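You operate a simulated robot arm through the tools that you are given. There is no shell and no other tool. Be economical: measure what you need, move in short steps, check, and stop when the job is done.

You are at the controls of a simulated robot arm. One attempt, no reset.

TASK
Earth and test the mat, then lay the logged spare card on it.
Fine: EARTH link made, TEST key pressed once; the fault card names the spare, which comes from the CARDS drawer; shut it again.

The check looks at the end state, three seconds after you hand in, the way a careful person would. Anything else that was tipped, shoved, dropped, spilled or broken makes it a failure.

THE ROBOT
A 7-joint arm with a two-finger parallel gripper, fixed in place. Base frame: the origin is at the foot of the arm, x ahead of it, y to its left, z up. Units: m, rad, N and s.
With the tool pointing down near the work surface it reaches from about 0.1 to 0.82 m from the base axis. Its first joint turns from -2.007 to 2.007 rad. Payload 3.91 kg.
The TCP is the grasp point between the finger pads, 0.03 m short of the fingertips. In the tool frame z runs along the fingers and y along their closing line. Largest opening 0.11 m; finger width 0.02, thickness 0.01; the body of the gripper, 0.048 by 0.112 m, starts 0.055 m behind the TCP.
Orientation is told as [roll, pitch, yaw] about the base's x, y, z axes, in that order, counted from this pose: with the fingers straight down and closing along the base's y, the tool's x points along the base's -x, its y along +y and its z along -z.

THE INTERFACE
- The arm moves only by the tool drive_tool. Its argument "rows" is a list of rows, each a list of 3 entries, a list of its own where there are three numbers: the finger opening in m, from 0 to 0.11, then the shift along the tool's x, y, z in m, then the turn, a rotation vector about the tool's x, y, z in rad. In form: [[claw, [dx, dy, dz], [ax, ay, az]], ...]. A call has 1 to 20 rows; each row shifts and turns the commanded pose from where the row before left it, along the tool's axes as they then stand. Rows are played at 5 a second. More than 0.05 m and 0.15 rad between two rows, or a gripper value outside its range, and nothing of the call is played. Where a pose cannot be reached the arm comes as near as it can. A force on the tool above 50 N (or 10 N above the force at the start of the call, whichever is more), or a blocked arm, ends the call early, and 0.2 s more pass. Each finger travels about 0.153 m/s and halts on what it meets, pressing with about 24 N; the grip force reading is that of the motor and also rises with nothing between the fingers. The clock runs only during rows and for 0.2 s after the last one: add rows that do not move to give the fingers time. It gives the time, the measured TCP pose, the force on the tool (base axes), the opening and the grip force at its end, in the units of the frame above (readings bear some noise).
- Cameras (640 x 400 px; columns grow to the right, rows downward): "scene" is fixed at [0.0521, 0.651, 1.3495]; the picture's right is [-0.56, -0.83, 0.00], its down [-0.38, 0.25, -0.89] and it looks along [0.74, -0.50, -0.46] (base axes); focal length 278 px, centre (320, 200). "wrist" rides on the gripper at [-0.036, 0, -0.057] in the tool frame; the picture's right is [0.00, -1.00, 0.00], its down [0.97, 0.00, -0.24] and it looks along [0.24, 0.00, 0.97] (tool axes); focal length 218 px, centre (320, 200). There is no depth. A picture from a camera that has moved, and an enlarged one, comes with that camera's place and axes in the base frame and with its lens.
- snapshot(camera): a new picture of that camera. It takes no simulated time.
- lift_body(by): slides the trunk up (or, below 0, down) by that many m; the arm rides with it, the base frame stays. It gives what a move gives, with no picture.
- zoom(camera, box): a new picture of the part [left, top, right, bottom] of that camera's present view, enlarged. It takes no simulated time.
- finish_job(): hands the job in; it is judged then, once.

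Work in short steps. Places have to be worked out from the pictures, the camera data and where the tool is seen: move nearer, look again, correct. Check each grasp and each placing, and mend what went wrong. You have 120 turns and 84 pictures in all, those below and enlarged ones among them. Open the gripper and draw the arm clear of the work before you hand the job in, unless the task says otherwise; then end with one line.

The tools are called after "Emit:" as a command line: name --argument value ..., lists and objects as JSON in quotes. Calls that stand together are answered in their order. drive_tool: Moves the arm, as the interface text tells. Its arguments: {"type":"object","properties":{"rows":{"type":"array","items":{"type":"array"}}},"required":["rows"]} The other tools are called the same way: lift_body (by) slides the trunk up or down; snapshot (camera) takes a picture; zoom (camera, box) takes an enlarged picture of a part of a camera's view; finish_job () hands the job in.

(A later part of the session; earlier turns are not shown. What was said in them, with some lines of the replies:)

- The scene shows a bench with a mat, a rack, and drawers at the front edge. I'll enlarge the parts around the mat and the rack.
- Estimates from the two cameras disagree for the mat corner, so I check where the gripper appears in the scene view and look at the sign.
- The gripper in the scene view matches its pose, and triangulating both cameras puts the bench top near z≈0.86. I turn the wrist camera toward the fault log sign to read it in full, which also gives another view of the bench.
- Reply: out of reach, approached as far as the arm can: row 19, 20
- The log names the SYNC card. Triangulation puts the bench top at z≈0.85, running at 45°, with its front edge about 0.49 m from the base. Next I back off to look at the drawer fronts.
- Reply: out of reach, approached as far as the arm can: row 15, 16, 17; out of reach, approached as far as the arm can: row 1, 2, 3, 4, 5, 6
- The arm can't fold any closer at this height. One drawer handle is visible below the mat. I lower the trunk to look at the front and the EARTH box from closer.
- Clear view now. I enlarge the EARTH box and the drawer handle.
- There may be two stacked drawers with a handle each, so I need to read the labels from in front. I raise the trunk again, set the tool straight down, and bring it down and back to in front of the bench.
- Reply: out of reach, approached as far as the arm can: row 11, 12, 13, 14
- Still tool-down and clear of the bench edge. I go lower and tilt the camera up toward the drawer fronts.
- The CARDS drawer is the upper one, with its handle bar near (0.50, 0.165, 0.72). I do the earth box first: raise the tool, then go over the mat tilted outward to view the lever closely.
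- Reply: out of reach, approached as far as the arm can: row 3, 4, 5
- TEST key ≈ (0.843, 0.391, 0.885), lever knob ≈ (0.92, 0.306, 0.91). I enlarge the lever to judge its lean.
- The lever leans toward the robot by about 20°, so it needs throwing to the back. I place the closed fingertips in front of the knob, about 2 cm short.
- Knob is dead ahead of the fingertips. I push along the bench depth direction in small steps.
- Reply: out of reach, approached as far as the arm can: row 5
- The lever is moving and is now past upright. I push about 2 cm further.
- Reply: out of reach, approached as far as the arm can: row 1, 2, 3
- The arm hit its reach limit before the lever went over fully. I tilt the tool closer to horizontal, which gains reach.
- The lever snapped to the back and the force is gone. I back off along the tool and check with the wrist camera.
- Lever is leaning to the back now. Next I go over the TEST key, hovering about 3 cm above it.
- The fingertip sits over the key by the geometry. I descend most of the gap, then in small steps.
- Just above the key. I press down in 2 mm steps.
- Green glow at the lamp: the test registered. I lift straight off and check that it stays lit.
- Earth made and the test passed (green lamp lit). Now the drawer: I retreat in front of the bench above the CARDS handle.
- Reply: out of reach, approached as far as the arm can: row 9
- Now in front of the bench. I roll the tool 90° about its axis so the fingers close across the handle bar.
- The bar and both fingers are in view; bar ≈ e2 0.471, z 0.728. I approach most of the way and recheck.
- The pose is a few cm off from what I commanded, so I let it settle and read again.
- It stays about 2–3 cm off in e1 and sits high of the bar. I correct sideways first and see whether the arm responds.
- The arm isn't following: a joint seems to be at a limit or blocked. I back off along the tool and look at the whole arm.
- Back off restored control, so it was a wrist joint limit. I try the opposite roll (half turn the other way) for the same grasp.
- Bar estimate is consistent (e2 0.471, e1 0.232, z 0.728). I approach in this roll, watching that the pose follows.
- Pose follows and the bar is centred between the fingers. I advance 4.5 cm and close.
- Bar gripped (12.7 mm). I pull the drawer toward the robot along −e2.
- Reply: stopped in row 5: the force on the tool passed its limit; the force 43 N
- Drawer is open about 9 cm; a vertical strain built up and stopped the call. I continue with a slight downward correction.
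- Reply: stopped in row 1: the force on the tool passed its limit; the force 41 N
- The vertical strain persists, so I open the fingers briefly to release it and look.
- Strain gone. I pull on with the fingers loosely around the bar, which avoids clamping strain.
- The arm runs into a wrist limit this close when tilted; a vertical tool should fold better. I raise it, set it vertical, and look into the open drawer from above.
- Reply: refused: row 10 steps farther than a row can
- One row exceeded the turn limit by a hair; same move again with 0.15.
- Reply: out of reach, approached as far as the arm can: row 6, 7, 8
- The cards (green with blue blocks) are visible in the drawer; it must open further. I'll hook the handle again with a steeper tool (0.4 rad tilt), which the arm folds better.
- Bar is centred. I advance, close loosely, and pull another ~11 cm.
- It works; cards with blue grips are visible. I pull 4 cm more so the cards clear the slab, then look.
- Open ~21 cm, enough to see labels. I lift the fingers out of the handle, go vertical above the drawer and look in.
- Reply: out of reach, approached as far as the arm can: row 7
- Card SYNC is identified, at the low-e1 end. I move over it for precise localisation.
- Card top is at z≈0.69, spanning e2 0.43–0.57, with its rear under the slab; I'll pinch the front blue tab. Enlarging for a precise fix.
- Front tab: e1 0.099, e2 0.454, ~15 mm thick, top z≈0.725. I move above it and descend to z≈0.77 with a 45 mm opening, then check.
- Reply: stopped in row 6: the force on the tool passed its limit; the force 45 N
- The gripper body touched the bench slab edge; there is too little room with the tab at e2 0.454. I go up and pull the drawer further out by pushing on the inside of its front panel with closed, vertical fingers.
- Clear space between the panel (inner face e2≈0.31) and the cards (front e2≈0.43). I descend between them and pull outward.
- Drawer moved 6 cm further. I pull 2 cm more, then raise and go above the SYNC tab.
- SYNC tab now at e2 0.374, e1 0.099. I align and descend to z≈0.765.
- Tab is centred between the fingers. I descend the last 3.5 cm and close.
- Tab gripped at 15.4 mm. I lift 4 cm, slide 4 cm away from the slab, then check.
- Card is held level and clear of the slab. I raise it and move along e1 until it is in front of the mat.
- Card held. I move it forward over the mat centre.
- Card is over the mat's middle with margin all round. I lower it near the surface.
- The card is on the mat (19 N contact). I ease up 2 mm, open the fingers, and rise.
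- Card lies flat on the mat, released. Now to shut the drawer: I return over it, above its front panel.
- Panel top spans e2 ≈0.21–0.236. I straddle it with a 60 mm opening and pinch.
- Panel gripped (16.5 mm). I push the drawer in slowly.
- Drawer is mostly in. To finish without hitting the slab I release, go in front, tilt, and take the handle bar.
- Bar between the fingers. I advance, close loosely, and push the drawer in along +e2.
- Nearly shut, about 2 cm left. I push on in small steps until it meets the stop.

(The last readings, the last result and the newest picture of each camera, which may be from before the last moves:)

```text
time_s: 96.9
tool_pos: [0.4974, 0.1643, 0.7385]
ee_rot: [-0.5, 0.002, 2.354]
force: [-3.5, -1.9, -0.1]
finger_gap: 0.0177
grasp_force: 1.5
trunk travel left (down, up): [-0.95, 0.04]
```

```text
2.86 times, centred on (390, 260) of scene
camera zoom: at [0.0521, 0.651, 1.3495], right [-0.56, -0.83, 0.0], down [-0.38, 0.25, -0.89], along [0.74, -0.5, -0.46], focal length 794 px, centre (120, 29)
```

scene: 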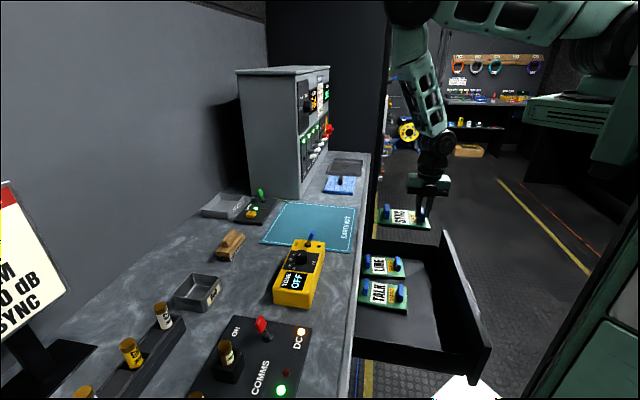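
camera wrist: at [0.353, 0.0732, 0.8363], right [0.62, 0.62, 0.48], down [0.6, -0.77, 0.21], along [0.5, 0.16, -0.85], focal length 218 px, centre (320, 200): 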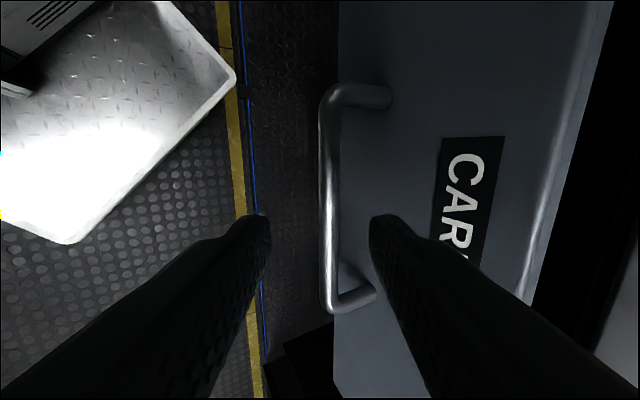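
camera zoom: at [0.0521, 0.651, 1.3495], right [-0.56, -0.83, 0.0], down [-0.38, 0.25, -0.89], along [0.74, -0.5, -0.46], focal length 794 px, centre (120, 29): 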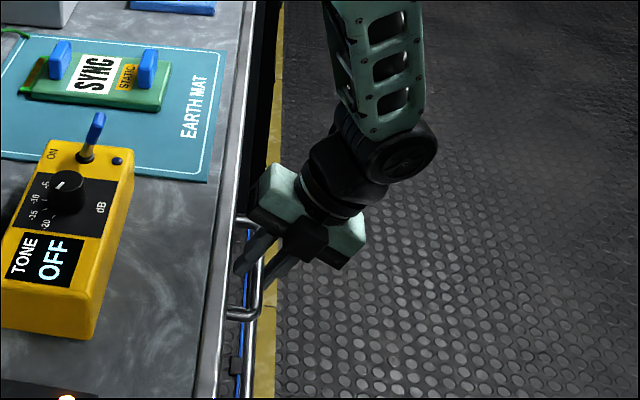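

Resistance is appearing, so it's at or near its stop. One last gentle push, then I release and back out.

Emit:
drive_tool --rows '[[0.016, [0, -0.0035, 0.0019], [0, 0, 0]], [0.016, [0, -0.0035, 0.0019], [0, 0, 0]], [0.016, [0, 0, 0], [0, 0, 0]]]'

Emit:
drive_tool --rows '[[0.03, [0, 0.006, -0.003], [0, 0, 0]], [0.035, [0, 0, 0], [0, 0, 0]], [0.035, [0, 0, -0.025], [0, 0, 0]], [0.035, [0, 0, -0.035], [0, 0, 0]], [0.035, [0, 0, -0.035], [0, 0, 0]], [0.035, [0, 0, 0], [0, 0, 0]]]'

Emit:
snapshot --camera "wrist"

Emit:
zoom --camera "scene" --box '[310, 190, 470, 330]'

```text
time_s: 97.7
tool_pos: [0.5019, 0.1686, 0.7386]
ee_rot: [-0.498, 0.003, 2.353]
force: [-18.5, -16.9, -1.2]
finger_gap: 0.027
grasp_force: 11.3
trunk travel left (down, up): [-0.95, 0.04]
```

```text
time_s: 99.1
tool_pos: [0.465, 0.1334, 0.8219]
ee_rot: [-0.503, 0.001, 2.354]
force: [-1.1, 0.3, 0.5]
finger_gap: 0.0354
grasp_force: 0.1
trunk travel left (down, up): [-0.95, 0.04]
```

```text
10 pictures are left
camera wrist: at [0.4205, 0.1405, 0.8727], right [0.62, 0.62, 0.48], down [0.6, -0.77, 0.21], along [0.5, 0.16, -0.85], focal length 218 px, centre (320, 200)
```

wrist: 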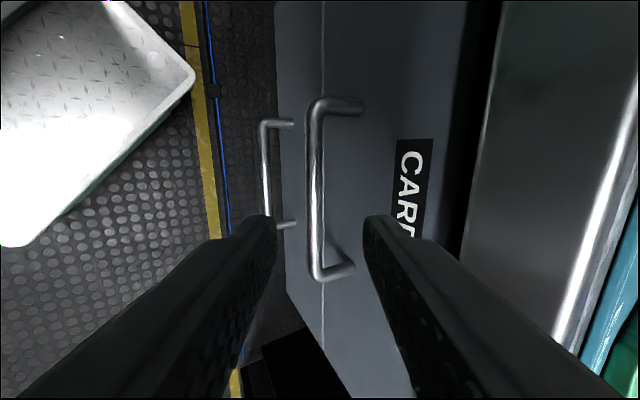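

```text
2.86 times, centred on (390, 260) of scene
camera zoom: at [0.0521, 0.651, 1.3495], right [-0.56, -0.83, 0.0], down [-0.38, 0.25, -0.89], along [0.74, -0.5, -0.46], focal length 794 px, centre (120, 29)
```

zoom: 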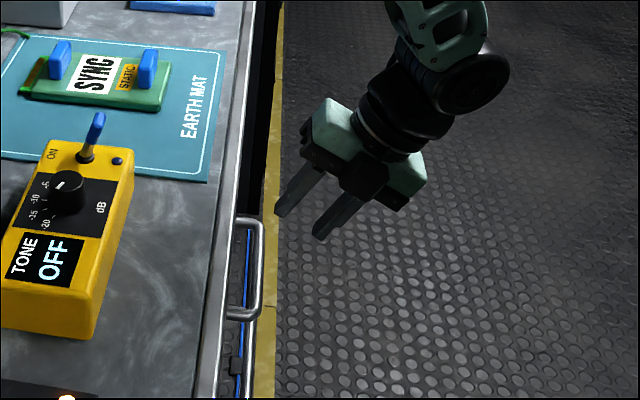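

Drawer face is flush with the TIES drawer and the handle is back at its original place. I draw the arm clear and do a final check.

Emit:
drive_tool --rows '[[0.06, [0, 0.01, -0.04], [0, 0, 0]], [0.08, [0, 0.01, -0.04], [0, 0, 0]], [0.1, [0, 0, -0.04], [0, 0, 0]], [0.1, [0, 0, 0], [0, 0, 0]]]'

Emit:
snapshot --camera "scene"

Emit:
zoom --camera "scene" --box '[230, 150, 390, 260]'

```text
time_s: 100.1
tool_pos: [0.4119, 0.0818, 0.9186]
ee_rot: [-0.504, 0.001, 2.355]
force: [-0.2, 0.2, -0.1]
finger_gap: 0.0999
grasp_force: 0.0
trunk travel left (down, up): [-0.95, 0.04]
```

```text
8 pictures are left
```

scene: 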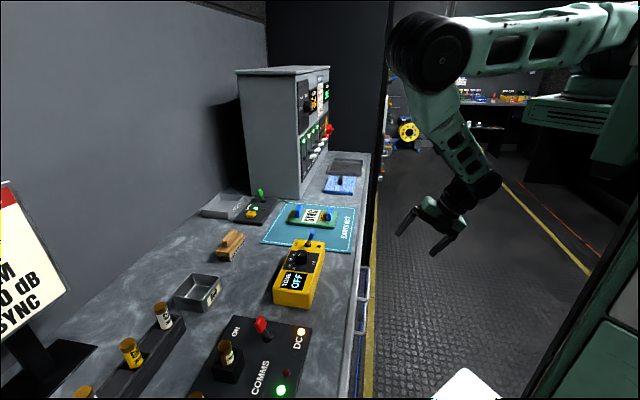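

```text
3.64 times, centred on (310, 205) of scene
camera zoom: at [0.0521, 0.651, 1.3495], right [-0.56, -0.83, 0.0], down [-0.38, 0.25, -0.89], along [0.74, -0.5, -0.46], focal length 1010 px, centre (356, 182)
```

zoom: 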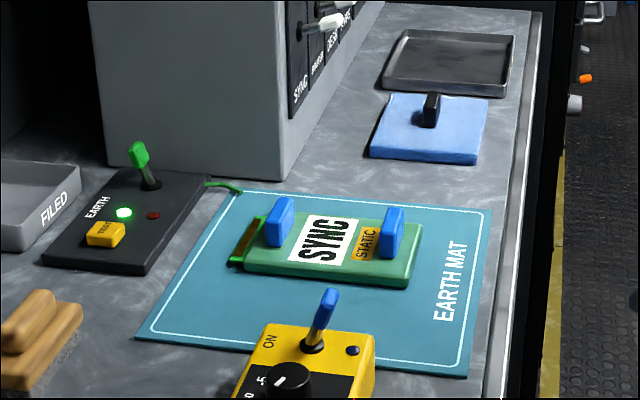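

Everything checks out: earth lever made, green test lamp lit, SYNC card flat on the mat, drawer shut, other items in place. I hand in.

Emit:
finish_job

```text
The job is handed in.
```

The mat is earthed and tested (TEST pressed once, green lamp lit), the SYNC card named in the fault log is lying on it, and the CARDS drawer is shut.
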